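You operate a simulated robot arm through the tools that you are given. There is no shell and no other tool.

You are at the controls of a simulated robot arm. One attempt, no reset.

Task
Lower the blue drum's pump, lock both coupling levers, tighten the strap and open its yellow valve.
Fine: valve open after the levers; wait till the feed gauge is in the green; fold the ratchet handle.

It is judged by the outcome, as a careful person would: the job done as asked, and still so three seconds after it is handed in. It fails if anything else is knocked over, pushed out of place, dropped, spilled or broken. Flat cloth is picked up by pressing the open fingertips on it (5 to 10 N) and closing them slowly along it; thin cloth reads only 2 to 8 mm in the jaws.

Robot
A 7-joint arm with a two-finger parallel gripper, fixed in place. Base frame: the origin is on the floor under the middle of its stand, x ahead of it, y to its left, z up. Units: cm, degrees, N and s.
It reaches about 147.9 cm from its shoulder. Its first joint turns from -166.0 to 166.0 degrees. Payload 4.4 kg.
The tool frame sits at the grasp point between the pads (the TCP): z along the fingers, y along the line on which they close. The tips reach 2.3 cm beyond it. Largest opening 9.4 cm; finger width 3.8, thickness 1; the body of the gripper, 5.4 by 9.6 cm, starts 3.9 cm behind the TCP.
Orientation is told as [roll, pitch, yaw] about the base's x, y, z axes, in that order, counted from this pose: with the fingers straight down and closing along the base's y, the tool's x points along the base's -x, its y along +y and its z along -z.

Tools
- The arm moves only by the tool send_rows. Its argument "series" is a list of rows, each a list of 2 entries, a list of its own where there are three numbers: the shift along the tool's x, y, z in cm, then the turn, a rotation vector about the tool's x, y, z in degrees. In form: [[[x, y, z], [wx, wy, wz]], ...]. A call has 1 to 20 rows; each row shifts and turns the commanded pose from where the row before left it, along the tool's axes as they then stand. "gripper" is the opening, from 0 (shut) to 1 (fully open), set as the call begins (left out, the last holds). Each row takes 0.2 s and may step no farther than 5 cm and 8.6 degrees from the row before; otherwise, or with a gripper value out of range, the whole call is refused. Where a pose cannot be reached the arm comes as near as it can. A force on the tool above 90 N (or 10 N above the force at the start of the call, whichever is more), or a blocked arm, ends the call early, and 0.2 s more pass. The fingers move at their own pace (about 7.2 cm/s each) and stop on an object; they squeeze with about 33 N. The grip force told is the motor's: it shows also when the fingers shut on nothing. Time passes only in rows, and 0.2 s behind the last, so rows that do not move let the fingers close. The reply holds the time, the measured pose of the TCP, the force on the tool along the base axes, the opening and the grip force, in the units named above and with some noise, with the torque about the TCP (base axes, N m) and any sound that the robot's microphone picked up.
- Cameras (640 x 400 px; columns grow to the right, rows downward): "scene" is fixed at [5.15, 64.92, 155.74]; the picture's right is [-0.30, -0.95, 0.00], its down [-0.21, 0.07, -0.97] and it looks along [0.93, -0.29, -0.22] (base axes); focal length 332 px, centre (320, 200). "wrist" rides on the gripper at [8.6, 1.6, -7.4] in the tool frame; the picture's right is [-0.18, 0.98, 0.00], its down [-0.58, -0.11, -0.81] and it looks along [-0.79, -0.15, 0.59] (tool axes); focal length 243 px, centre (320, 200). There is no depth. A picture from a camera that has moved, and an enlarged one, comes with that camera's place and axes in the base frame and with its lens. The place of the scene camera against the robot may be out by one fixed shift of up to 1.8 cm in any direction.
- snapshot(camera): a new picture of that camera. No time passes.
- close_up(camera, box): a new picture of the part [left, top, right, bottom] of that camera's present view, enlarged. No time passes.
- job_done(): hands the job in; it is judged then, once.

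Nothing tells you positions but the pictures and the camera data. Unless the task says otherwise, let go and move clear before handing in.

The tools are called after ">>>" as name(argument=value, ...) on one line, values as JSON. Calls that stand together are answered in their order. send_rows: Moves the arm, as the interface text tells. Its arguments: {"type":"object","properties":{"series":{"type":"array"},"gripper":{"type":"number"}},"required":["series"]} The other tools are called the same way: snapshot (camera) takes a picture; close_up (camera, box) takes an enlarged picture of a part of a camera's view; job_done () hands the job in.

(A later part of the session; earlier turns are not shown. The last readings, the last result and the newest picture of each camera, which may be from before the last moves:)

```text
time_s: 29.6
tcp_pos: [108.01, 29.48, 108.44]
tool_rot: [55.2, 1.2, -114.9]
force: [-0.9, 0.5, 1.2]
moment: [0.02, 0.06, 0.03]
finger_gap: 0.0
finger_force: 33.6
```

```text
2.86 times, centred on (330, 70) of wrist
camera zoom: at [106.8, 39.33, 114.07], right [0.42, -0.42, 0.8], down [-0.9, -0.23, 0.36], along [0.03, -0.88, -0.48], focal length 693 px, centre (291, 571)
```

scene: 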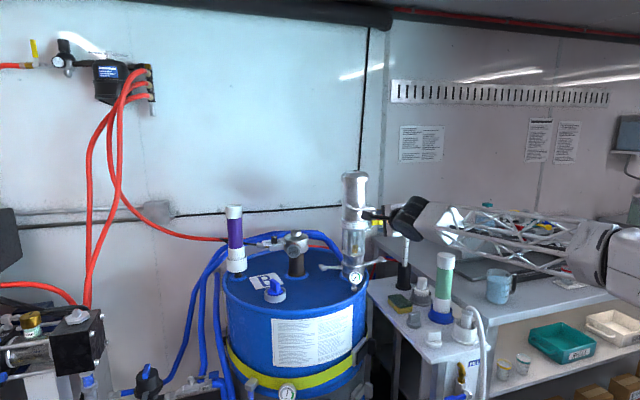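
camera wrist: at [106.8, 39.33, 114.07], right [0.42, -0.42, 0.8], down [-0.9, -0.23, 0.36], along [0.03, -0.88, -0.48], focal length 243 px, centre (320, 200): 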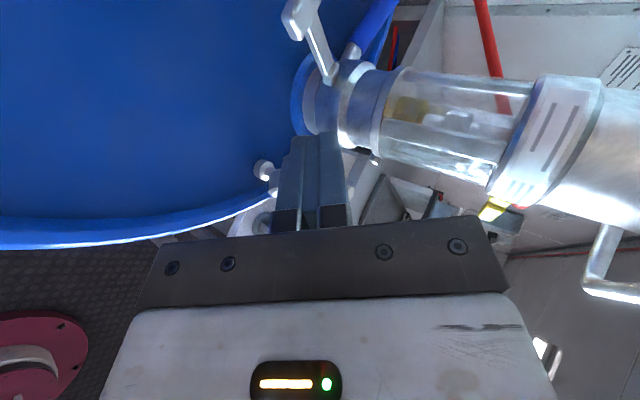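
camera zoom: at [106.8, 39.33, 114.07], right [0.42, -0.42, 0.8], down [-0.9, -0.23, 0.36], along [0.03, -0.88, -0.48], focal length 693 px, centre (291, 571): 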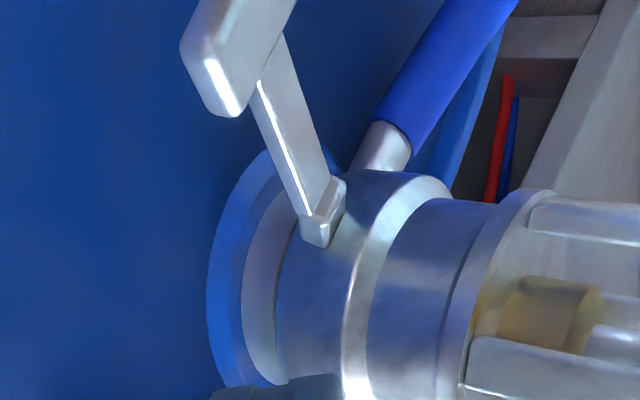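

Lever height is about z≈99.5 and the drum top about 95.4, so I'll use only the lower finger (1 cm thick) beneath the lever, jaws half open. Adjusting the tilt and yaw here first.

>>> send_rows(series=[[[0, 0, 0], [-5, 0, 0]], [[0, 0, 0], [-5, 0, 0]], [[0, 0, 0], [0, 5.89, -2.75]], [[0, 0, 0], [0, 5.89, -2.75]]], gripper=0.53)

>>> snapshot(camera="wrist")

```text
time_s: 30.6
tcp_pos: [108.07, 29.47, 108.17]
tool_rot: [65.2, 1.1, -101.8]
force: [0.3, -1.2, 0.7]
moment: [0.0, -0.02, 0.01]
finger_gap: 4.98
finger_force: 0.0
```

```text
taken
camera wrist: at [103.68, 39.05, 112.91], right [0.36, -0.28, 0.89], down [-0.88, -0.41, 0.23], along [0.3, -0.87, -0.4], focal length 243 px, centre (320, 200)
```

wrist: 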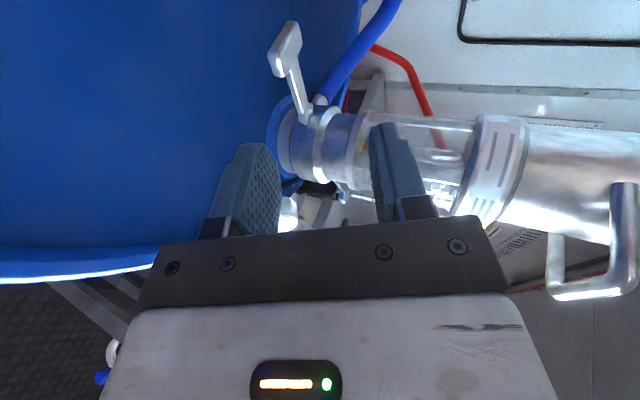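

>>> close_up(camera="wrist", box=[220, 0, 420, 125])

```text
3.20 times, centred on (320, 62) of wrist
camera zoom: at [103.68, 39.05, 112.91], right [0.36, -0.28, 0.89], down [-0.88, -0.41, 0.23], along [0.3, -0.87, -0.4], focal length 776 px, centre (320, 640)
```

zoom: 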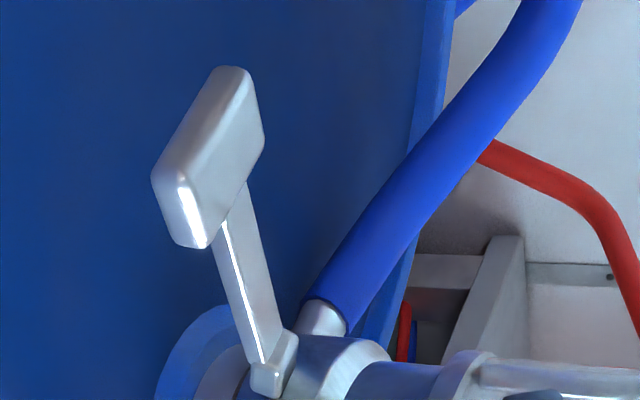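

Refined: the lever hub is at (118.7, 21, 99.5) and its tip at (118.7, 28, 100). I'll go down in front of it and check the clearance before sliding the jaws around it.

>>> send_rows(series=[[[-1.01, -2.82, 2.62], [0, 0, 0]], [[-1.01, -2.82, 2.62], [0, 0, 0]]])

>>> snapshot(camera="wrist")

>>> close_up(camera="scene", box=[250, 190, 450, 315])

```text
time_s: 31.2
tcp_pos: [109.79, 27.03, 101.03]
tool_rot: [65.5, 1.1, -101.9]
force: [-0.1, 0.8, 1.4]
moment: [0.03, 0.07, -0.02]
finger_gap: 4.98
finger_force: 0.0
```

```text
taken
camera wrist: at [105.42, 36.68, 105.71], right [0.36, -0.28, 0.89], down [-0.88, -0.41, 0.22], along [0.3, -0.87, -0.4], focal length 243 px, centre (320, 200)
```

wrist: 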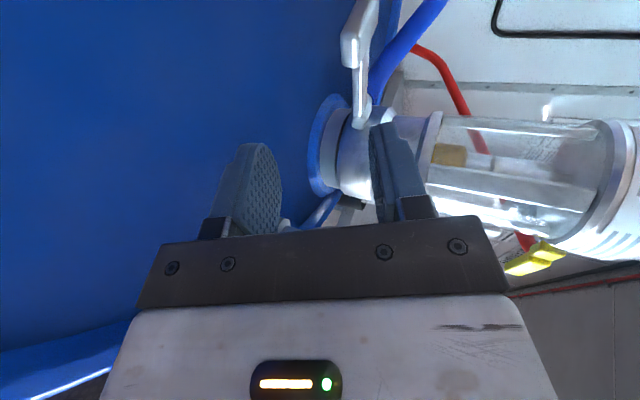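

```text
3.20 times, centred on (350, 252) of scene
camera zoom: at [5.15, 64.92, 155.74], right [-0.3, -0.95, 0.0], down [-0.21, 0.07, -0.97], along [0.93, -0.29, -0.22], focal length 1063 px, centre (224, 32)
```

zoom: 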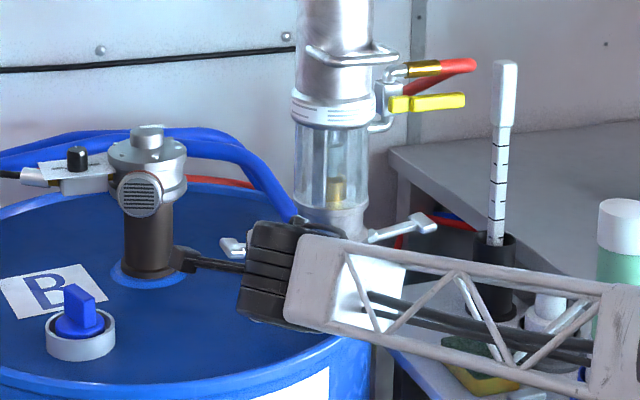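

Clearances look right: the lever is level with the gap between the fingers. Sliding in.

>>> send_rows(series=[[[-0.246, 1.251, 2.855], [0, 0, 0]], [[-0.246, 1.251, 2.855], [0, 0, 0]]])

>>> snapshot(camera="wrist")

```text
time_s: 31.8
tcp_pos: [116.11, 25.46, 100.68]
tool_rot: [65.4, 1.0, -101.9]
force: [1.3, 0.3, 0.4]
moment: [0.02, 0.0, -0.01]
finger_gap: 4.97
finger_force: 0.1
```

```text
taken
camera wrist: at [111.77, 35.03, 105.38], right [0.36, -0.28, 0.89], down [-0.88, -0.41, 0.23], along [0.3, -0.87, -0.4], focal length 243 px, centre (320, 200)
```

wrist: 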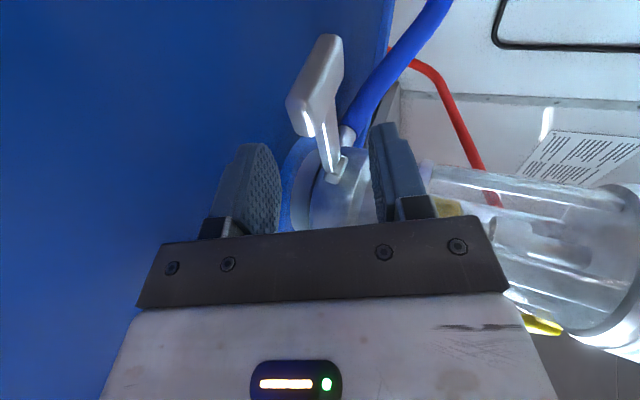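

>>> send_rows(series=[[[-0.49, 1.35, 2.53], [0, 0, 0]]])

>>> snapshot(camera="wrist")

```text
time_s: 32.2
tcp_pos: [118.87, 24.27, 100.83]
tool_rot: [65.4, 1.2, -101.9]
force: [0.5, -0.3, 0.7]
moment: [0.02, 0.03, 0.02]
finger_gap: 4.98
finger_force: 0.1
```

```text
taken
camera wrist: at [114.55, 33.9, 105.53], right [0.36, -0.28, 0.89], down [-0.88, -0.41, 0.23], along [0.3, -0.87, -0.4], focal length 243 px, centre (320, 200)
```

wrist: 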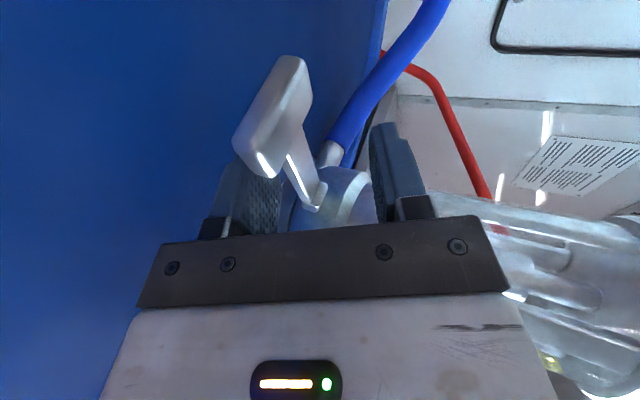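

The lower finger is under the lever. Lifting gently and watching the force.

>>> send_rows(series=[[[0, 0.454, -0.21], [0, 0, 0]], [[0, 0.454, -0.21], [0, 0, 0]], [[0, 0.454, -0.21], [0, 0, 0]]])

>>> snapshot(camera="wrist")

```text
time_s: 33.0
tcp_pos: [118.76, 24.07, 102.23]
tool_rot: [65.3, 1.2, -102.0]
force: [-1.0, 1.3, -2.2]
moment: [0.13, 0.03, -0.02]
finger_gap: 5.1
finger_force: 1.0
```

```text
taken
camera wrist: at [114.46, 33.8, 107.03], right [0.36, -0.28, 0.89], down [-0.88, -0.41, 0.23], along [0.3, -0.87, -0.4], focal length 243 px, centre (320, 200)
```

wrist: 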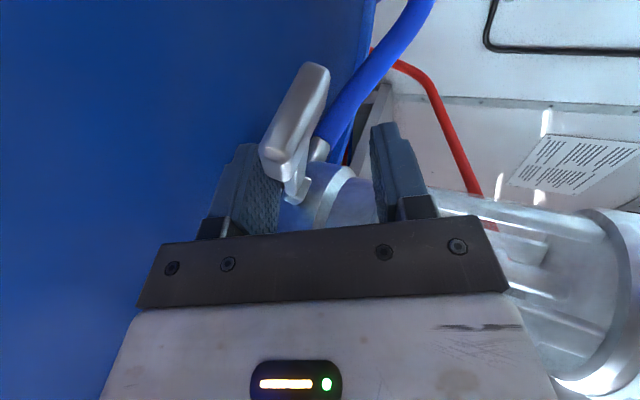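

The lever is rotating up easily (only about 2 N). Continuing to lift.

>>> send_rows(series=[[[0, 0.726, -0.335], [0, 0, 0]], [[0, 0.726, -0.335], [0, 0, 0]], [[0, 0.726, -0.335], [0, 0, 0]], [[0, 0.726, -0.335], [0, 0, 0]]])

>>> snapshot(camera="wrist")

>>> close_up(camera="scene", box=[290, 200, 410, 275])

```text
time_s: 34.0
tcp_pos: [118.73, 24.22, 105.98]
tool_rot: [65.5, 1.1, -101.9]
force: [6.1, 9.3, 0.8]
moment: [0.36, -0.12, 0.15]
finger_gap: 5.59
finger_force: 7.1
```

```text
taken
camera wrist: at [114.34, 33.83, 110.62], right [0.36, -0.28, 0.89], down [-0.88, -0.41, 0.22], along [0.3, -0.87, -0.4], focal length 243 px, centre (320, 200)
```

wrist: 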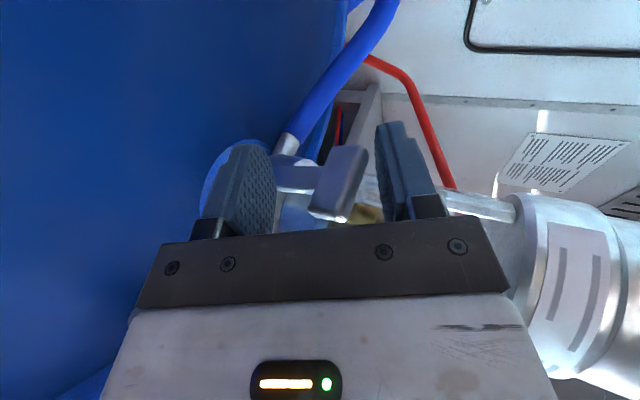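

```text
5.33 times, centred on (350, 238) of scene
camera zoom: at [5.15, 64.92, 155.74], right [-0.3, -0.95, 0.0], down [-0.21, 0.07, -0.97], along [0.93, -0.29, -0.22], focal length 1771 px, centre (160, 0)
```

zoom: 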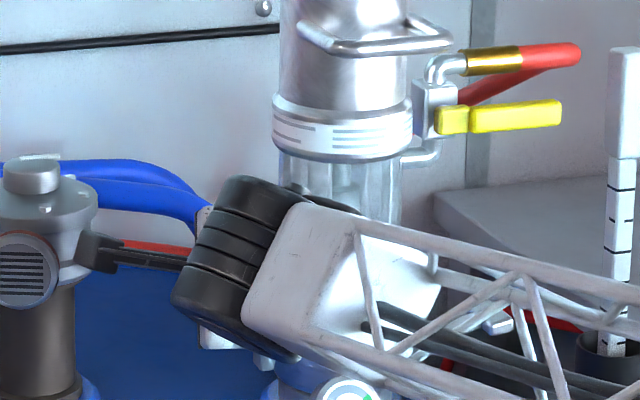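

The lever is nearly vertical beside the collar. Now pressing it inward until it locks.

>>> send_rows(series=[[[-0.392, 0.034, 0.074], [0, 0, 0]], [[-0.392, 0.034, 0.074], [0, 0, 0]], [[-0.392, 0.034, 0.074], [0, 0, 0]]])

>>> close_up(camera="wrist", box=[200, 100, 460, 262])

```text
time_s: 34.7
tcp_pos: [118.52, 24.05, 105.71]
tool_rot: [65.6, 1.4, -101.4]
force: [7.5, 23.5, -2.5]
moment: [1.04, -0.44, 0.25]
finger_gap: 5.68
finger_force: 7.2
stopped in row 3: the force on the tool passed its limit at 97 N (the readings are from after the stop); the commanded pose is now the measured one
```

```text
2.46 times, centred on (330, 181) of wrist
camera zoom: at [114.15, 33.7, 110.6], right [0.36, -0.28, 0.89], down [-0.88, -0.42, 0.22], along [0.31, -0.86, -0.4], focal length 597 px, centre (295, 247)
```

zoom: 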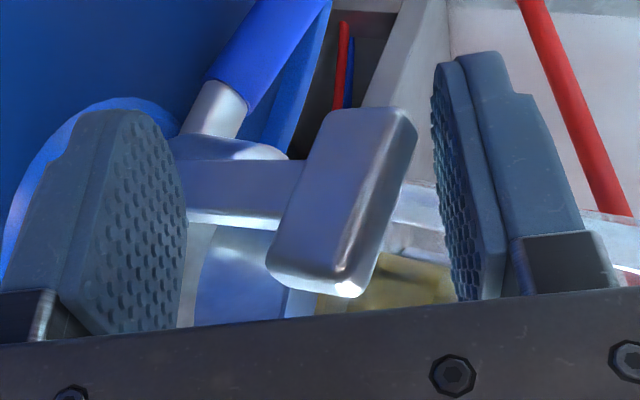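

That was a firm stop: the lever stands vertical against the collar. I'll back off outward and check that it stays.

>>> send_rows(series=[[[0.49, -0.043, -0.093], [0, 0, 0]], [[0.979, -0.086, -0.186], [0, 0, 0]], [[0.979, -0.086, -0.186], [0, 0, 0]]])

>>> close_up(camera="wrist", box=[200, 60, 460, 222])

```text
time_s: 35.5
tcp_pos: [118.49, 26.41, 105.96]
tool_rot: [65.5, 1.3, -101.6]
force: [-0.4, 0.1, 0.9]
moment: [0.0, 0.02, 0.0]
finger_gap: 4.95
finger_force: 0.0
```

```text
2.46 times, centred on (330, 141) of wrist
camera zoom: at [114.18, 36.01, 110.67], right [0.36, -0.28, 0.89], down [-0.88, -0.42, 0.22], along [0.31, -0.86, -0.4], focal length 597 px, centre (295, 345)
```

zoom: 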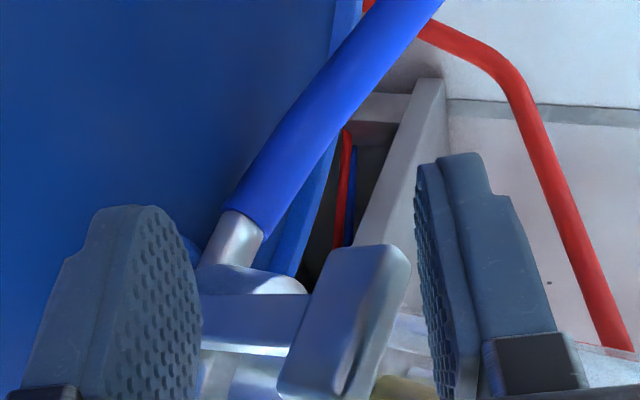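

The left lever stays vertical on its own. Now I'll back out and roll the wrist 180° so the camera is on the right-hand side for the right lever (otherwise it would hit the pump).

>>> send_rows(series=[[[-0.612, -1.23, -2.667], [0, 0, 0]], [[-0.816, -1.64, -3.556], [0, 0, 0]], [[-0.816, -1.64, -3.556], [0, 0, 0]], [[-0.816, -1.64, -3.556], [0, 0, 0]], [[-1.0, 2.5, -3.5], [0, 0, 0]], [[-1.0, 2.5, -3.5], [0, 0, 0]], [[-1.0, 3.2, -2.0], [0, 0, 0]]])

>>> snapshot(camera="scene")

```text
time_s: 37.1
tcp_pos: [98.11, 24.26, 116.86]
tool_rot: [65.4, 1.3, -101.5]
force: [0.5, 0.3, 0.2]
moment: [0.02, -0.02, 0.01]
finger_gap: 4.95
finger_force: 0.1
```

```text
taken
```

scene: 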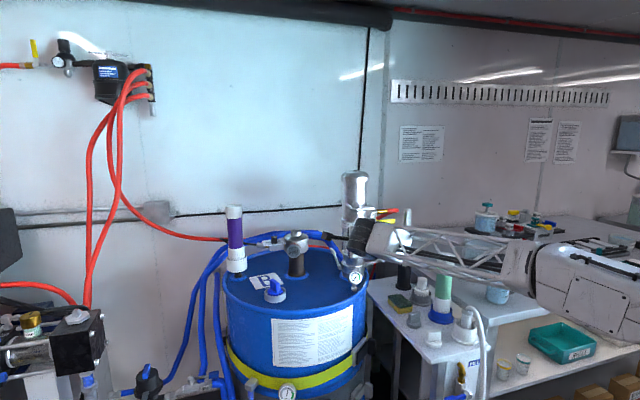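

>>> send_rows(series=[[[-1.71, 2.93, -3.2], [0, 0, 0]], [[-1.71, 2.93, -3.2], [0, 0, 0]], [[-1.71, 2.93, -3.2], [0, 0, 0]], [[0, 0, 0], [0, 0, -8.5]], [[0, 0, 0], [0, 0, -8.5]], [[0, 0, 0], [0, 0, -8.5]], [[0, 0, 0], [0, 0, -8.5]], [[0, 0, 0], [0, 0, -8.5]], [[0, 0, 0], [0, 0, -8.5]], [[0, 0, 0], [0, 0, -8.5]], [[0, 0, 0], [0, 0, -8.5]], [[0, 0, 0], [0, 0, -8.5]], [[0, 0, 0], [0, 0, -8.5]], [[0, 0, 0], [0, 0, -8.5]], [[0, 0, 0], [0, 0, -8.5]], [[0, 0, 0], [0, 0, -8.5]], [[0, 0, 0], [0, 0, -8.5]], [[0, 0, 0], [0, 0, -8.5]], [[0, 0, 0], [0, 0, -8.5]], [[0, 0, 0], [0, 0, -8.5]]])

```text
time_s: 41.3
tcp_pos: [92.19, 19.87, 128.74]
tool_rot: [-60.4, -33.0, 61.9]
force: [-0.8, 0.6, 0.4]
moment: [0.02, 0.01, 0.01]
finger_gap: 4.97
finger_force: 0.0
```

>>> send_rows(series=[[[0, 0, 0], [0, 0, -8.5]], [[0, 0, 0], [0, 0, -8.5]], [[0, 0, 0], [0, 0, -8.5]], [[0, 0, 0], [0, 0, -8.5]], [[0, 0, 0], [0, 0, -1.5]]])

>>> snapshot(camera="wrist")

>>> snapshot(camera="scene")

```text
time_s: 42.5
tcp_pos: [92.23, 19.84, 128.72]
tool_rot: [-65.6, -1.2, 78.5]
force: [0.4, 0.0, -0.1]
moment: [-0.03, 0.03, -0.01]
finger_gap: 4.97
finger_force: 0.0
```

```text
taken
camera wrist: at [83.0, 12.77, 130.12], right [-0.36, 0.28, -0.89], down [-0.56, 0.7, 0.45], along [0.75, 0.66, -0.09], focal length 243 px, centre (320, 200)
```

wrist: 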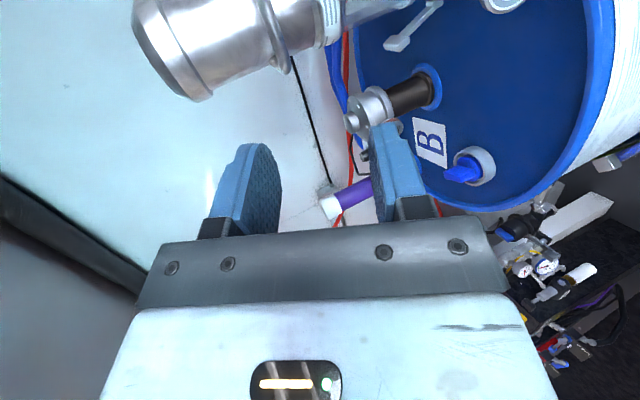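

```text
taken
```

scene: 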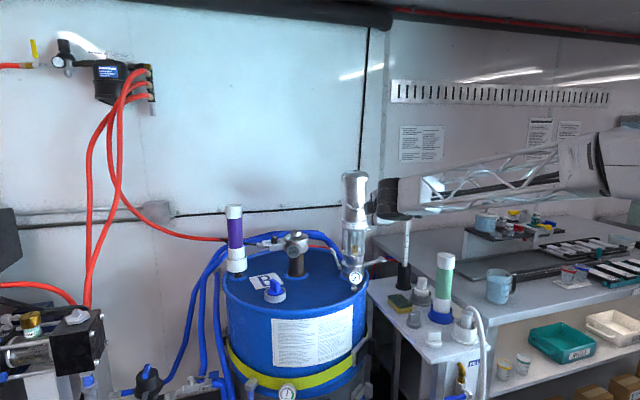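

Something like a lever shows at the top of the wrist view; I'll check whether the left lever is still folded.

>>> close_up(camera="scene", box=[310, 160, 420, 290])

>>> close_up(camera="wrist", box=[250, 0, 550, 188])

```text
3.08 times, centred on (365, 225) of scene
camera zoom: at [5.15, 64.92, 155.74], right [-0.3, -0.95, 0.0], down [-0.21, 0.07, -0.97], along [0.93, -0.29, -0.22], focal length 1022 px, centre (182, 123)
```

zoom: 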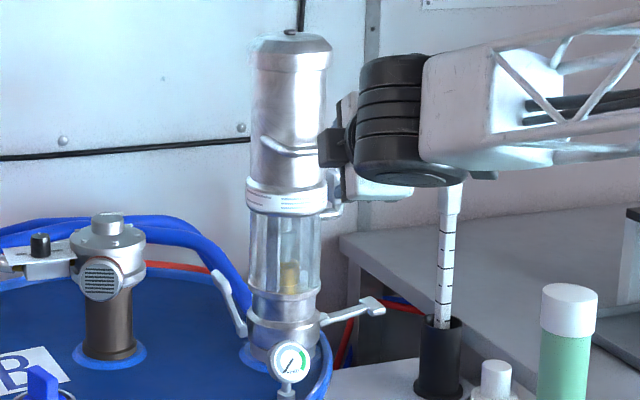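

```text
2.13 times, centred on (400, 94) of wrist
camera zoom: at [83.0, 12.77, 130.12], right [-0.36, 0.28, -0.89], down [-0.56, 0.7, 0.45], along [0.75, 0.66, -0.09], focal length 516 px, centre (150, 426)
```

zoom: 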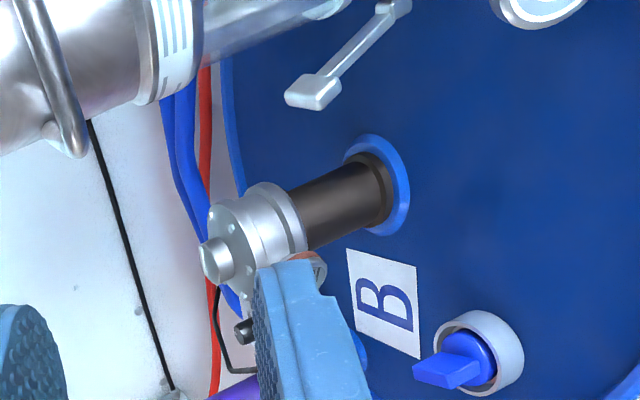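

In the scene view the left lever stands at about 65°, folded up but leaning outward; the stop there may be its end of travel, or a stiff cam. I'll do the right lever next, learn its end stop there with slow pushes, then recheck the left one.

>>> send_rows(series=[[[1.37, 2.2, 3.51], [0, 0, 0]], [[1.37, 2.2, 3.51], [0, 0, 0]], [[1.37, 2.2, 3.51], [0, 0, 0]], [[1.37, 2.2, 3.51], [0, 0, 0]], [[1.37, 2.2, 3.51], [0, 0, 0]], [[1.37, 2.2, 3.51], [0, 0, 0]]])

>>> snapshot(camera="wrist")

>>> close_up(camera="scene", box=[280, 160, 520, 310])

```text
time_s: 43.9
tcp_pos: [103.99, 9.49, 107.82]
tool_rot: [-65.6, -1.4, 78.5]
force: [-0.5, 0.4, 1.9]
moment: [-0.01, 0.01, -0.02]
finger_gap: 4.99
finger_force: 0.1
```

```text
taken
camera wrist: at [94.79, 2.45, 109.24], right [-0.36, 0.28, -0.89], down [-0.56, 0.7, 0.45], along [0.75, 0.66, -0.09], focal length 243 px, centre (320, 200)
```

wrist: 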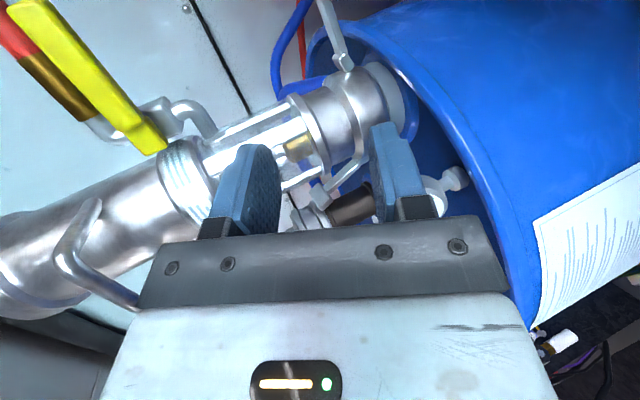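

```text
2.67 times, centred on (400, 235) of scene
camera zoom: at [5.15, 64.92, 155.74], right [-0.3, -0.95, 0.0], down [-0.21, 0.07, -0.97], along [0.93, -0.29, -0.22], focal length 886 px, centre (107, 107)
```

zoom: 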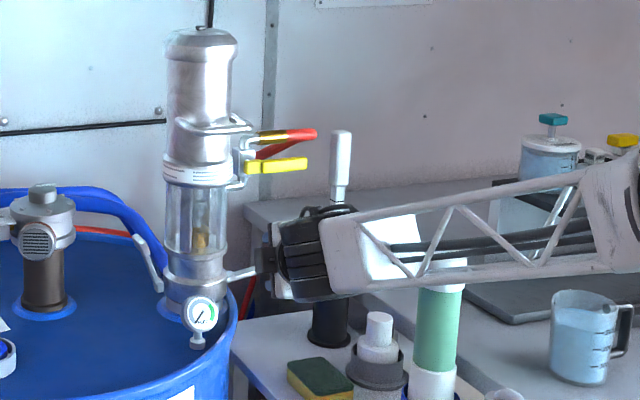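

Right hinge at about (118.6, 9.4, 99.2), mirroring the left one. Lowering in front of the right lever.

>>> send_rows(series=[[[0.53, 2.15, 3.615], [0, 0, 0]], [[0.53, 2.15, 3.615], [0, 0, 0]]])

>>> snapshot(camera="wrist")

```text
time_s: 44.5
tcp_pos: [108.75, 7.48, 101.08]
tool_rot: [-65.7, -1.4, 78.5]
force: [-0.6, 0.5, 0.7]
moment: [0.01, 0.06, 0.05]
finger_gap: 4.99
finger_force: 0.1
```

```text
taken
camera wrist: at [99.57, 0.49, 102.46], right [-0.36, 0.28, -0.89], down [-0.56, 0.7, 0.45], along [0.75, 0.66, -0.09], focal length 243 px, centre (320, 200)
```

wrist: 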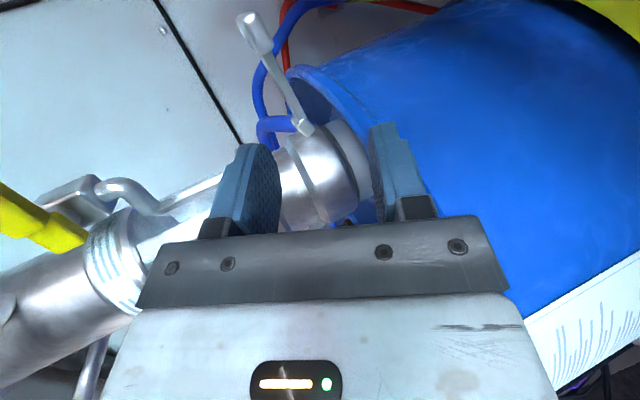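

Lever tip at (118.6, 2, 100) and hinge at (118.6, 9.2, 99.2), as expected. Sliding the jaws around the lever.

>>> send_rows(series=[[[-0.047, -1.34, 3.137], [0, 0, 0]], [[-0.047, -1.34, 3.137], [0, 0, 0]], [[-0.047, -1.34, 3.137], [0, 0, 0]]])

>>> snapshot(camera="wrist")

```text
time_s: 45.3
tcp_pos: [118.7, 5.6, 100.98]
tool_rot: [-65.5, -1.3, 78.5]
force: [-0.3, -0.4, -0.5]
moment: [0.0, 0.0, 0.0]
finger_gap: 4.97
finger_force: 0.1
```

```text
taken
camera wrist: at [109.61, -1.39, 102.31], right [-0.36, 0.28, -0.89], down [-0.56, 0.7, 0.45], along [0.75, 0.66, -0.09], focal length 243 px, centre (320, 200)
```

wrist: 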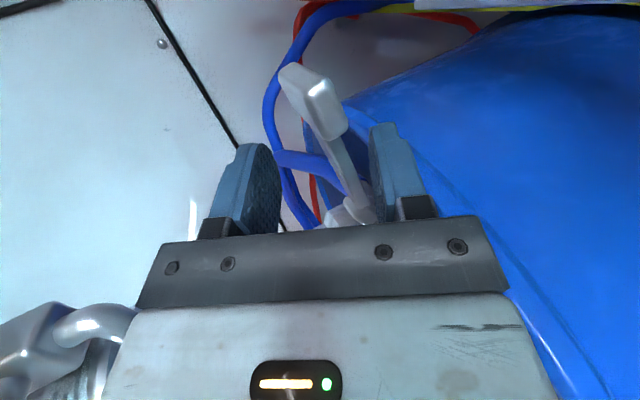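

Lever is in the jaws. Lifting it.

>>> send_rows(series=[[[0, -0.547, -0.248], [0, 0, 0]], [[0, -0.547, -0.248], [0, 0, 0]], [[0, -0.547, -0.248], [0, 0, 0]], [[0, -0.547, -0.248], [0, 0, 0]], [[0, -0.547, -0.248], [0, 0, 0]], [[0, -0.547, -0.248], [0, 0, 0]]])

>>> snapshot(camera="wrist")

```text
time_s: 46.7
tcp_pos: [118.68, 5.63, 104.8]
tool_rot: [-65.8, -1.4, 78.5]
force: [3.0, -15.0, 2.9]
moment: [-0.62, -0.09, -0.26]
finger_gap: 6.26
finger_force: 14.9
```

```text
taken
camera wrist: at [109.47, -1.43, 106.24], right [-0.35, 0.28, -0.89], down [-0.56, 0.7, 0.44], along [0.75, 0.66, -0.09], focal length 243 px, centre (320, 200)
```

wrist: 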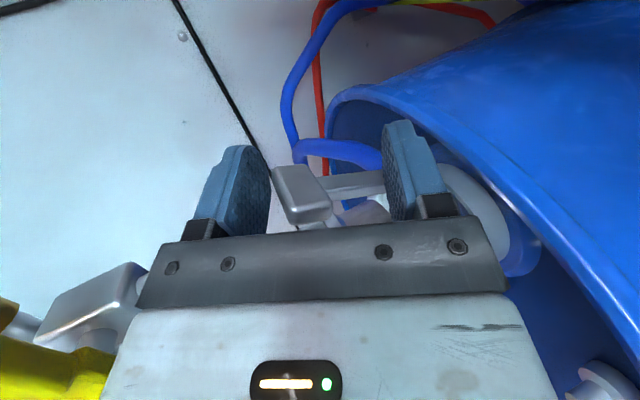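

The lever is up to about 60° and getting stiff, prying the open fingers. I'll back out sideways, close the fingers and push on the lever's end block from outside for better leverage.

>>> send_rows(series=[[[0.49, -0.041, 0.09], [0, 0, 0]], [[1.47, -0.123, 0.27], [0, 0, 0]], [[1.96, -0.164, 0.36], [0, 0, 0]], [[1.96, -0.164, 0.36], [0, 0, 0]]])

>>> snapshot(camera="wrist")

>>> close_up(camera="scene", box=[310, 160, 450, 290])

```text
time_s: 47.7
tcp_pos: [118.49, -0.3, 104.16]
tool_rot: [-65.5, -1.3, 78.6]
force: [0.0, 1.0, 0.0]
moment: [-0.01, 0.01, -0.02]
finger_gap: 4.97
finger_force: 0.0
```

```text
taken
camera wrist: at [109.4, -7.35, 105.43], right [-0.36, 0.28, -0.89], down [-0.56, 0.7, 0.45], along [0.75, 0.66, -0.09], focal length 243 px, centre (320, 200)
```

wrist: 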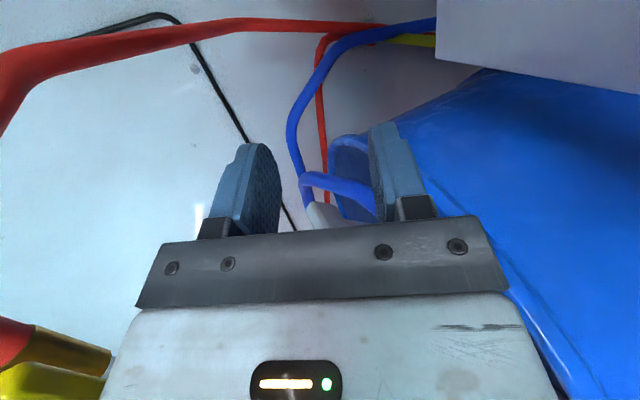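

```text
3.08 times, centred on (380, 225) of scene
camera zoom: at [5.15, 64.92, 155.74], right [-0.3, -0.95, 0.0], down [-0.21, 0.07, -0.97], along [0.93, -0.29, -0.22], focal length 1022 px, centre (135, 123)
```

zoom: 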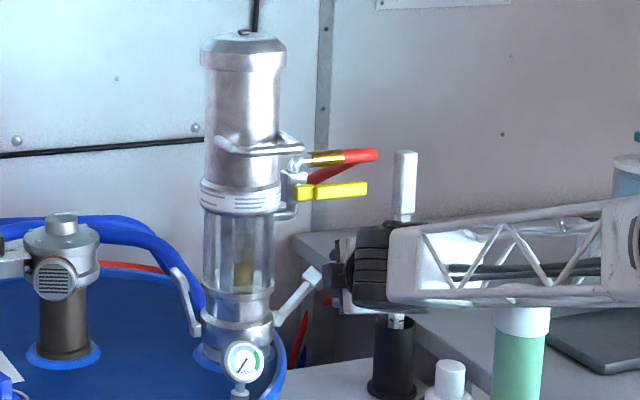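

The right lever is at about 50° and the left at about 70°. With the fingers closed, I'll push the right lever's end block inward from outside.

>>> send_rows(series=[[[0, -1.64, -0.743], [0, 0, 0]], [[0, 0, 0], [0, 0, 0]], [[0, 0, 0], [0, 0, 0]], [[-0.49, 0.041, -0.09], [0, 0, 0]], [[-0.49, 0.041, -0.09], [0, 0, 0]], [[-0.49, 0.041, -0.09], [0, 0, 0]], [[-0.49, 0.041, -0.09], [0, 0, 0]]], gripper=0.0)

>>> snapshot(camera="wrist")

```text
time_s: 49.3
tcp_pos: [118.62, 1.51, 106.47]
tool_rot: [-65.7, -1.5, 78.4]
force: [0.2, -21.6, 22.5]
moment: [0.2, -0.01, -0.01]
finger_gap: 0.0
finger_force: 33.1
```

```text
taken
camera wrist: at [109.43, -5.56, 107.78], right [-0.35, 0.28, -0.89], down [-0.56, 0.7, 0.44], along [0.75, 0.66, -0.09], focal length 243 px, centre (320, 200)
```

wrist: 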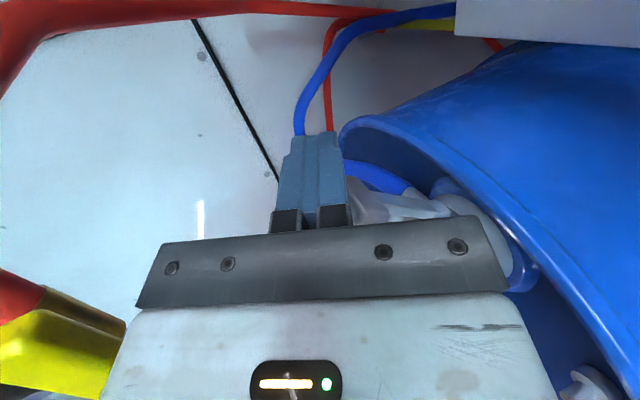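

I'm touching the block's outer end, which only pushes along the lever. I'll back off, drop lower, and push on the lever's underside instead.

>>> send_rows(series=[[[1.96, -0.164, 0.36], [0, 0, 0]], [[0, 2.28, 1.03], [0, 0, 0]], [[0, 2.28, 1.03], [0, 0, 0]], [[-0.98, 0.082, -0.181], [0, 0, 0]], [[-0.98, 0.082, -0.181], [0, 0, 0]], [[-0.98, 0.082, -0.181], [0, 0, 0]]])

>>> snapshot(camera="wrist")

```text
time_s: 50.7
tcp_pos: [118.63, 2.77, 101.09]
tool_rot: [-65.5, -1.3, 78.4]
force: [0.4, 0.8, -0.2]
moment: [0.0, -0.01, -0.03]
finger_gap: 0.0
finger_force: 32.4
```

```text
taken
camera wrist: at [109.56, -4.27, 102.44], right [-0.36, 0.28, -0.89], down [-0.56, 0.7, 0.45], along [0.75, 0.66, -0.09], focal length 243 px, centre (320, 200)
```

wrist: 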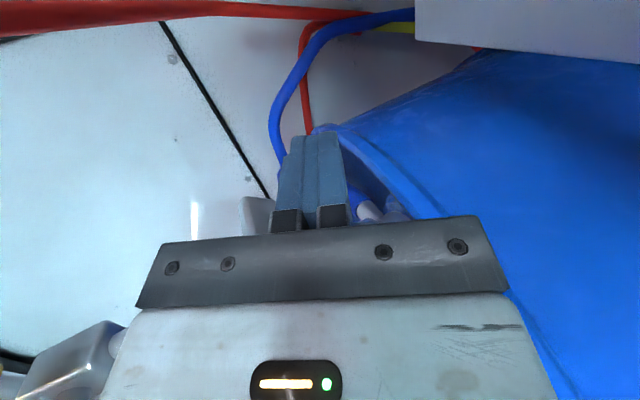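

Now the fingers are beneath the lever. Pushing up and inward in small steps.

>>> send_rows(series=[[[-0.343, -0.427, -0.27], [0, 0, 0]], [[-0.343, -0.427, -0.27], [0, 0, 0]], [[-0.392, -0.222, -0.188], [0, 0, 0]], [[-0.392, -0.222, -0.188], [0, 0, 0]]])

>>> close_up(camera="scene", box=[310, 200, 450, 290])

```text
time_s: 51.7
tcp_pos: [118.54, 4.32, 102.68]
tool_rot: [-65.5, -1.3, 78.5]
force: [-1.0, 0.6, -0.9]
moment: [-0.08, -0.06, 0.0]
finger_gap: 0.0
finger_force: 33.4
```

```text
4.44 times, centred on (380, 245) of scene
camera zoom: at [5.15, 64.92, 155.74], right [-0.3, -0.95, 0.0], down [-0.21, 0.07, -0.97], along [0.93, -0.29, -0.22], focal length 1476 px, centre (53, 0)
```

zoom: 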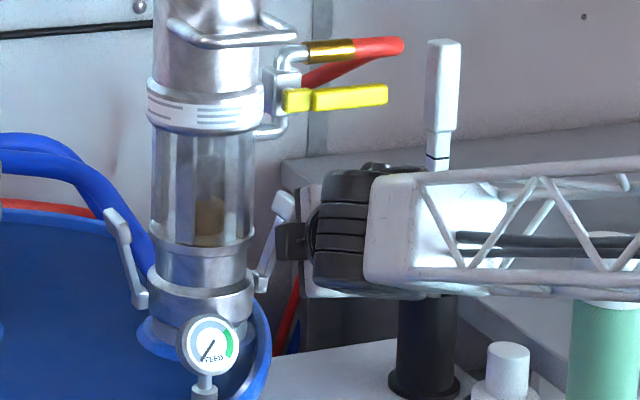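

The right lever is rising easily, now at about 74° like the left one. Continuing inward slowly.

>>> send_rows(series=[[[-0.392, -0.13, -0.15], [0, 0, 0]], [[-0.294, -0.1, -0.11], [0, 0, 0]]])

```text
time_s: 52.3
tcp_pos: [118.59, 4.92, 102.85]
tool_rot: [-65.5, -1.3, 78.5]
force: [-1.6, -2.1, -3.1]
moment: [-0.06, -0.05, 0.03]
finger_gap: 0.0
finger_force: 33.2
```

>>> send_rows(series=[[[-0.196, -0.03, -0.06], [0, 0, 0]], [[-0.196, -0.03, -0.06], [0, 0, 0]], [[-0.196, -0.03, -0.06], [0, 0, 0]]])

>>> close_up(camera="scene", box=[310, 200, 450, 290])

```text
time_s: 53.1
tcp_pos: [118.57, 5.21, 103.05]
tool_rot: [-65.4, -1.3, 78.3]
force: [-8.9, -28.7, -6.7]
moment: [0.35, -0.18, 0.13]
finger_gap: 0.0
finger_force: 33.3
```

```text
4.44 times, centred on (380, 245) of scene
camera zoom: at [5.15, 64.92, 155.74], right [-0.3, -0.95, 0.0], down [-0.21, 0.07, -0.97], along [0.93, -0.29, -0.22], focal length 1476 px, centre (53, 0)
```

zoom: 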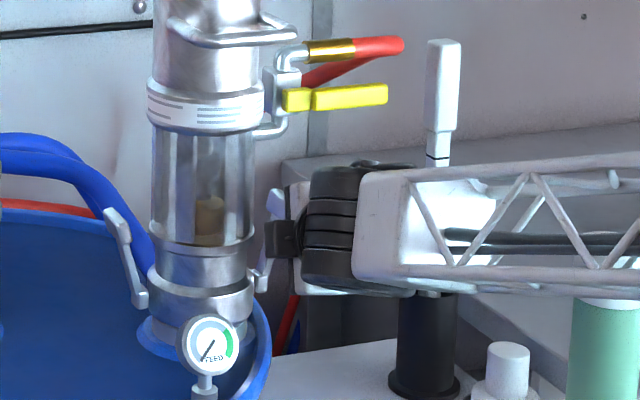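

There's a firm resistance at about 29 N. I'll press a bit more to see whether it is an end stop or a detent.

>>> send_rows(series=[[[-0.118, -0.01, -0.03], [0, 0, 0]], [[-0.118, -0.01, -0.03], [0, 0, 0]]])

>>> send_rows(series=[[[-0.118, -0.01, -0.03], [0, 0, 0]], [[0, 0, 0], [0, 0, 0]]])

```text
time_s: 53.7
tcp_pos: [118.49, 5.42, 103.0]
tool_rot: [-65.4, -1.4, 78.3]
force: [-12.2, -66.2, -13.9]
moment: [0.79, -0.19, 0.13]
finger_gap: 0.02
finger_force: 33.2
```

```text
time_s: 54.3
tcp_pos: [118.61, 5.52, 102.95]
tool_rot: [-65.4, -1.4, 78.3]
force: [-18.7, -77.6, -18.2]
moment: [0.88, -0.25, 0.26]
finger_gap: 0.01
finger_force: 33.1
```

That's a hard stop (78 N, no further travel). Backing off and comparing both levers.

>>> send_rows(series=[[[0.6, 0.0, 0.1], [0, 0, 0]], [[1.96, -0.164, 0.36], [0, 0, 0]], [[1.96, -0.164, 0.36], [0, 0, 0]], [[1.96, -0.164, 0.36], [0, 0, 0]]])

>>> snapshot(camera="wrist")

>>> close_up(camera="scene", box=[310, 200, 450, 290])

```text
time_s: 55.3
tcp_pos: [118.68, -0.79, 103.29]
tool_rot: [-65.6, -1.4, 78.6]
force: [1.6, 0.0, -0.8]
moment: [-0.02, 0.01, 0.01]
finger_gap: 0.01
finger_force: 33.1
```

```text
taken
camera wrist: at [109.49, -7.77, 104.63], right [-0.36, 0.28, -0.89], down [-0.56, 0.7, 0.45], along [0.75, 0.66, -0.09], focal length 243 px, centre (320, 200)
```

wrist: 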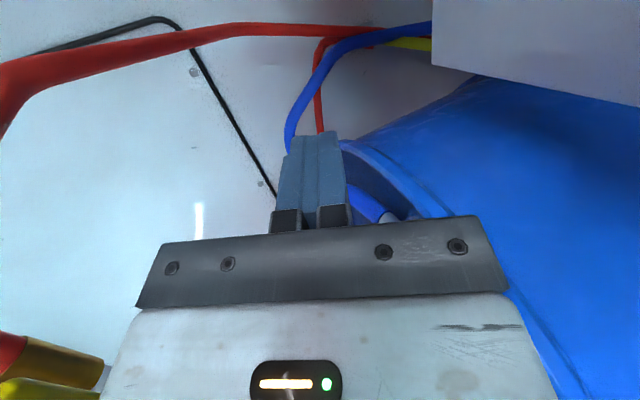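

```text
4.44 times, centred on (380, 245) of scene
camera zoom: at [5.15, 64.92, 155.74], right [-0.3, -0.95, 0.0], down [-0.21, 0.07, -0.97], along [0.93, -0.29, -0.22], focal length 1476 px, centre (53, 0)
```

zoom: 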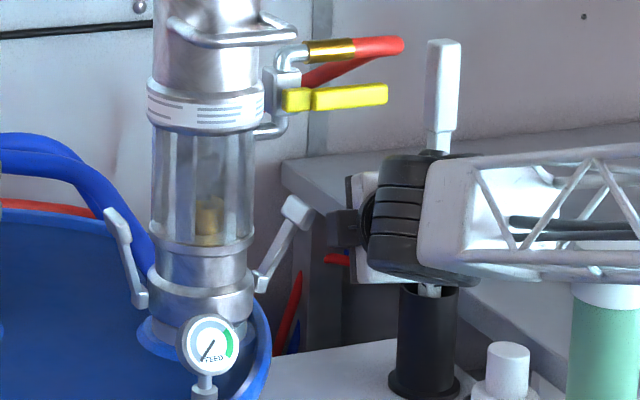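

>>> close_up(camera="scene", box=[325, 235, 385, 275])

>>> close_up(camera="wrist", box=[240, 100, 480, 250])

```text
10.00 times, centred on (355, 255) of scene
camera zoom: at [5.15, 64.92, 155.74], right [-0.3, -0.95, 0.0], down [-0.21, 0.07, -0.97], along [0.93, -0.29, -0.22], focal length 3321 px, centre (-30, -350)
```

zoom: 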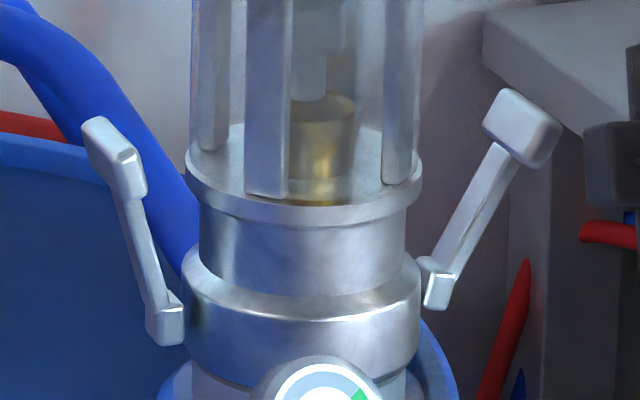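

```text
2.67 times, centred on (360, 175) of wrist
camera zoom: at [109.49, -7.77, 104.63], right [-0.36, 0.28, -0.89], down [-0.56, 0.7, 0.45], along [0.75, 0.66, -0.09], focal length 647 px, centre (213, 267)
```

zoom: 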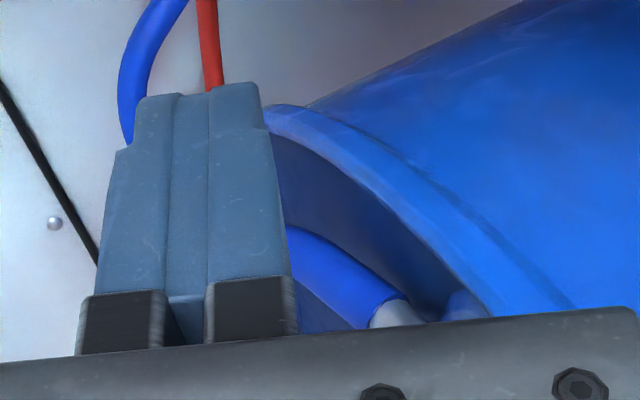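

After the hard push the right lever rebounded to about 62° (left is at about 70°). I'll push the right one again, gently this time, to its stop and release slowly.

>>> send_rows(series=[[[-0.98, 0.5, 0.05], [0, 0, 0]], [[-0.98, 0.082, -0.181], [0, 0, 0]], [[-0.98, 0.082, -0.181], [0, 0, 0]], [[-0.98, 0.082, -0.181], [0, 0, 0]], [[-0.49, 0.041, -0.09], [0, 0, 0]], [[-0.392, 0.033, -0.072], [0, 0, 0]]])

>>> close_up(camera="scene", box=[325, 235, 385, 275])

```text
time_s: 56.7
tcp_pos: [118.63, 4.22, 102.6]
tool_rot: [-65.5, -1.2, 78.5]
force: [0.0, 0.1, -0.2]
moment: [-0.02, 0.02, 0.02]
finger_gap: 0.0
finger_force: 33.4
```

```text
10.00 times, centred on (355, 255) of scene
camera zoom: at [5.15, 64.92, 155.74], right [-0.3, -0.95, 0.0], down [-0.21, 0.07, -0.97], along [0.93, -0.29, -0.22], focal length 3321 px, centre (-30, -350)
```

zoom: 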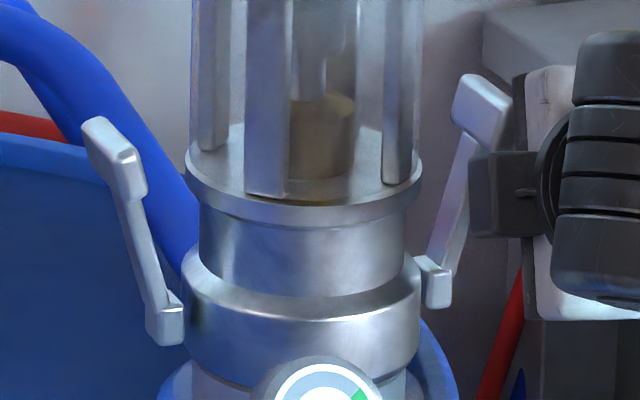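

>>> send_rows(series=[[[-0.294, 0.025, -0.054], [0, 0, 0]], [[-0.294, 0.025, -0.054], [0, 0, 0]]])

>>> close_up(camera="scene", box=[325, 235, 385, 275])

```text
time_s: 57.3
tcp_pos: [118.68, 4.82, 102.58]
tool_rot: [-65.6, -1.3, 78.4]
force: [0.1, 0.7, -0.6]
moment: [-0.02, -0.01, -0.04]
finger_gap: 0.01
finger_force: 33.4
```

```text
10.00 times, centred on (355, 255) of scene
camera zoom: at [5.15, 64.92, 155.74], right [-0.3, -0.95, 0.0], down [-0.21, 0.07, -0.97], along [0.93, -0.29, -0.22], focal length 3321 px, centre (-30, -350)
```

zoom: 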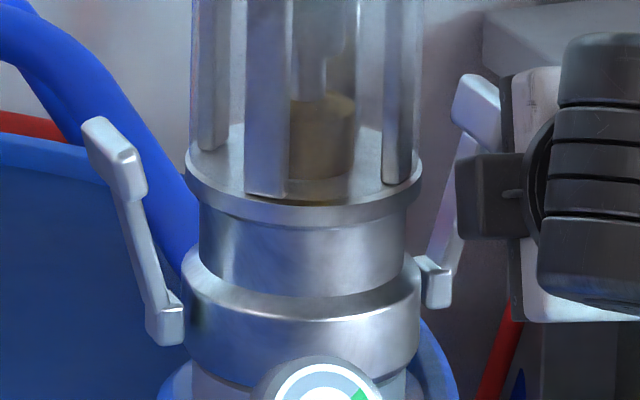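

>>> send_rows(series=[[[-0.196, 0.016, -0.036], [0, 0, 0]], [[-0.196, 0.016, -0.036], [0, 0, 0]]])

>>> send_rows(series=[[[-0.147, 0.012, -0.027], [0, 0, 0]], [[0, 0, 0], [0, 0, 0]]])

>>> close_up(camera="scene", box=[325, 235, 385, 275])

```text
time_s: 57.9
tcp_pos: [118.61, 4.97, 102.69]
tool_rot: [-65.4, -1.3, 78.5]
force: [-0.3, -0.8, -0.1]
moment: [0.0, -0.05, 0.0]
finger_gap: 0.02
finger_force: 33.5
```

```text
time_s: 58.5
tcp_pos: [118.68, 5.17, 102.64]
tool_rot: [-65.5, -1.4, 78.5]
force: [-1.5, -6.7, 1.1]
moment: [0.12, -0.03, 0.03]
finger_gap: 0.02
finger_force: 33.2
```

```text
10.00 times, centred on (355, 255) of scene
camera zoom: at [5.15, 64.92, 155.74], right [-0.3, -0.95, 0.0], down [-0.21, 0.07, -0.97], along [0.93, -0.29, -0.22], focal length 3321 px, centre (-30, -350)
```

zoom: 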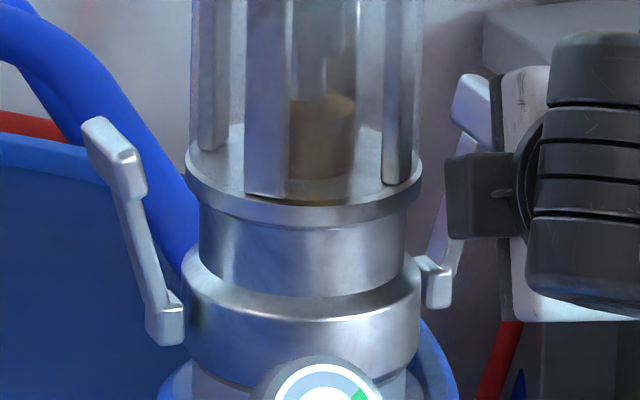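

The right lever now sits at about 75°, matching the left one, and it resists at once, so this is the end stop. Releasing slowly.

>>> send_rows(series=[[[0.098, -0.008, 0.018], [0, 0, 0]], [[0.147, -0.012, 0.027], [0, 0, 0]], [[0.196, -0.016, 0.036], [0, 0, 0]], [[0.392, -0.033, 0.072], [0, 0, 0]], [[0.784, -0.066, 0.145], [0, 0, 0]], [[1.47, -0.123, 0.27], [0, 0, 0]], [[1.47, -0.123, 0.27], [0, 0, 0]], [[1.47, -0.123, 0.27], [0, 0, 0]]])

>>> close_up(camera="scene", box=[325, 235, 385, 275])

```text
time_s: 60.3
tcp_pos: [118.51, -0.75, 102.52]
tool_rot: [-65.5, -1.3, 78.5]
force: [0.4, -0.4, 0.9]
moment: [0.01, 0.02, 0.0]
finger_gap: 0.0
finger_force: 33.1
```

```text
10.00 times, centred on (355, 255) of scene
camera zoom: at [5.15, 64.92, 155.74], right [-0.3, -0.95, 0.0], down [-0.21, 0.07, -0.97], along [0.93, -0.29, -0.22], focal length 3321 px, centre (-30, -350)
```

zoom: 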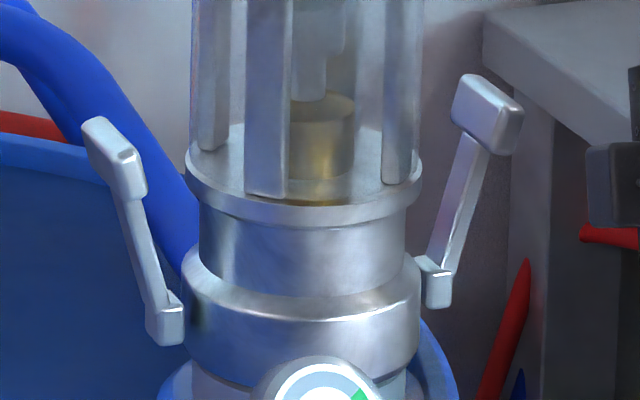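

Both levers now sit symmetrically at about 70–75°, at their end stops. Next is the ratchet on the strap. I'll retreat carefully, keeping clear of the green bottle, and look at it.

>>> send_rows(series=[[[-1.56, 0.974, -2.15], [0, 0, 0]], [[-1.56, 0.974, -2.15], [0, 0, 0]], [[-1.56, 0.974, -2.15], [0, 0, 0]], [[-0.086, 1.69, -3.735], [0, 0, 0]], [[-0.086, 1.69, -3.735], [0, 0, 0]], [[-0.086, 0.3, -4.3], [0, 0, 0]], [[-0.086, 0.0, -4.3], [0, 0, 0]], [[-0.5, -0.5, -4.3], [0, 0, 0]]])

>>> snapshot(camera="wrist")

>>> snapshot(camera="scene")

```text
time_s: 62.1
tcp_pos: [93.17, 9.79, 108.01]
tool_rot: [-65.4, -1.3, 78.6]
force: [-0.3, 0.5, -0.2]
moment: [0.01, -0.03, 0.02]
finger_gap: 0.01
finger_force: 33.5
```

```text
taken
camera wrist: at [84.05, 2.81, 109.41], right [-0.36, 0.28, -0.89], down [-0.56, 0.7, 0.45], along [0.75, 0.66, -0.09], focal length 243 px, centre (320, 200)
```

wrist: 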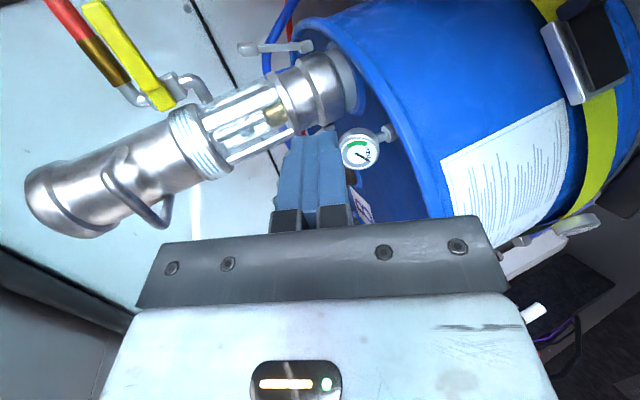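

```text
taken
```

scene: 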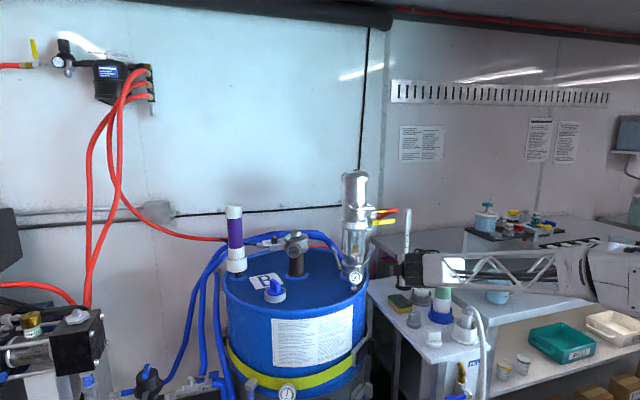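

The ratchet is visible from here. Zooming in on it and on the valve.

>>> close_up(camera="wrist", box=[480, 0, 640, 100])

>>> close_up(camera="wrist", box=[30, 0, 230, 125])

```text
4.00 times, centred on (560, 50) of wrist
camera zoom: at [84.05, 2.81, 109.41], right [-0.36, 0.28, -0.89], down [-0.56, 0.7, 0.45], along [0.75, 0.66, -0.09], focal length 970 px, centre (-640, 800)
```

zoom: 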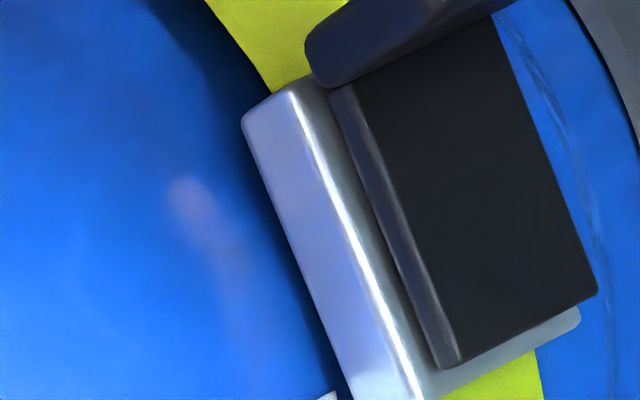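

```text
3.20 times, centred on (130, 62) of wrist
camera zoom: at [84.05, 2.81, 109.41], right [-0.36, 0.28, -0.89], down [-0.56, 0.7, 0.45], along [0.75, 0.66, -0.09], focal length 776 px, centre (928, 640)
```

zoom: 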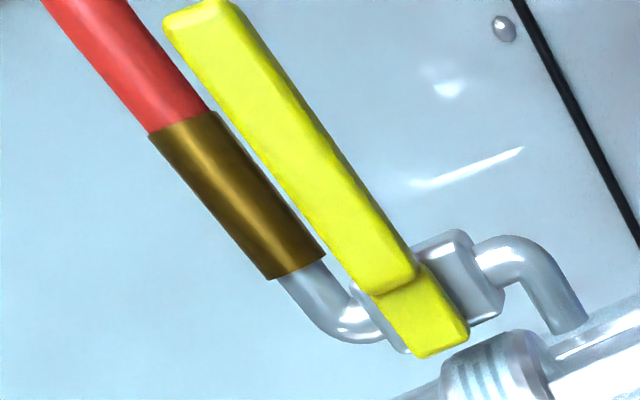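

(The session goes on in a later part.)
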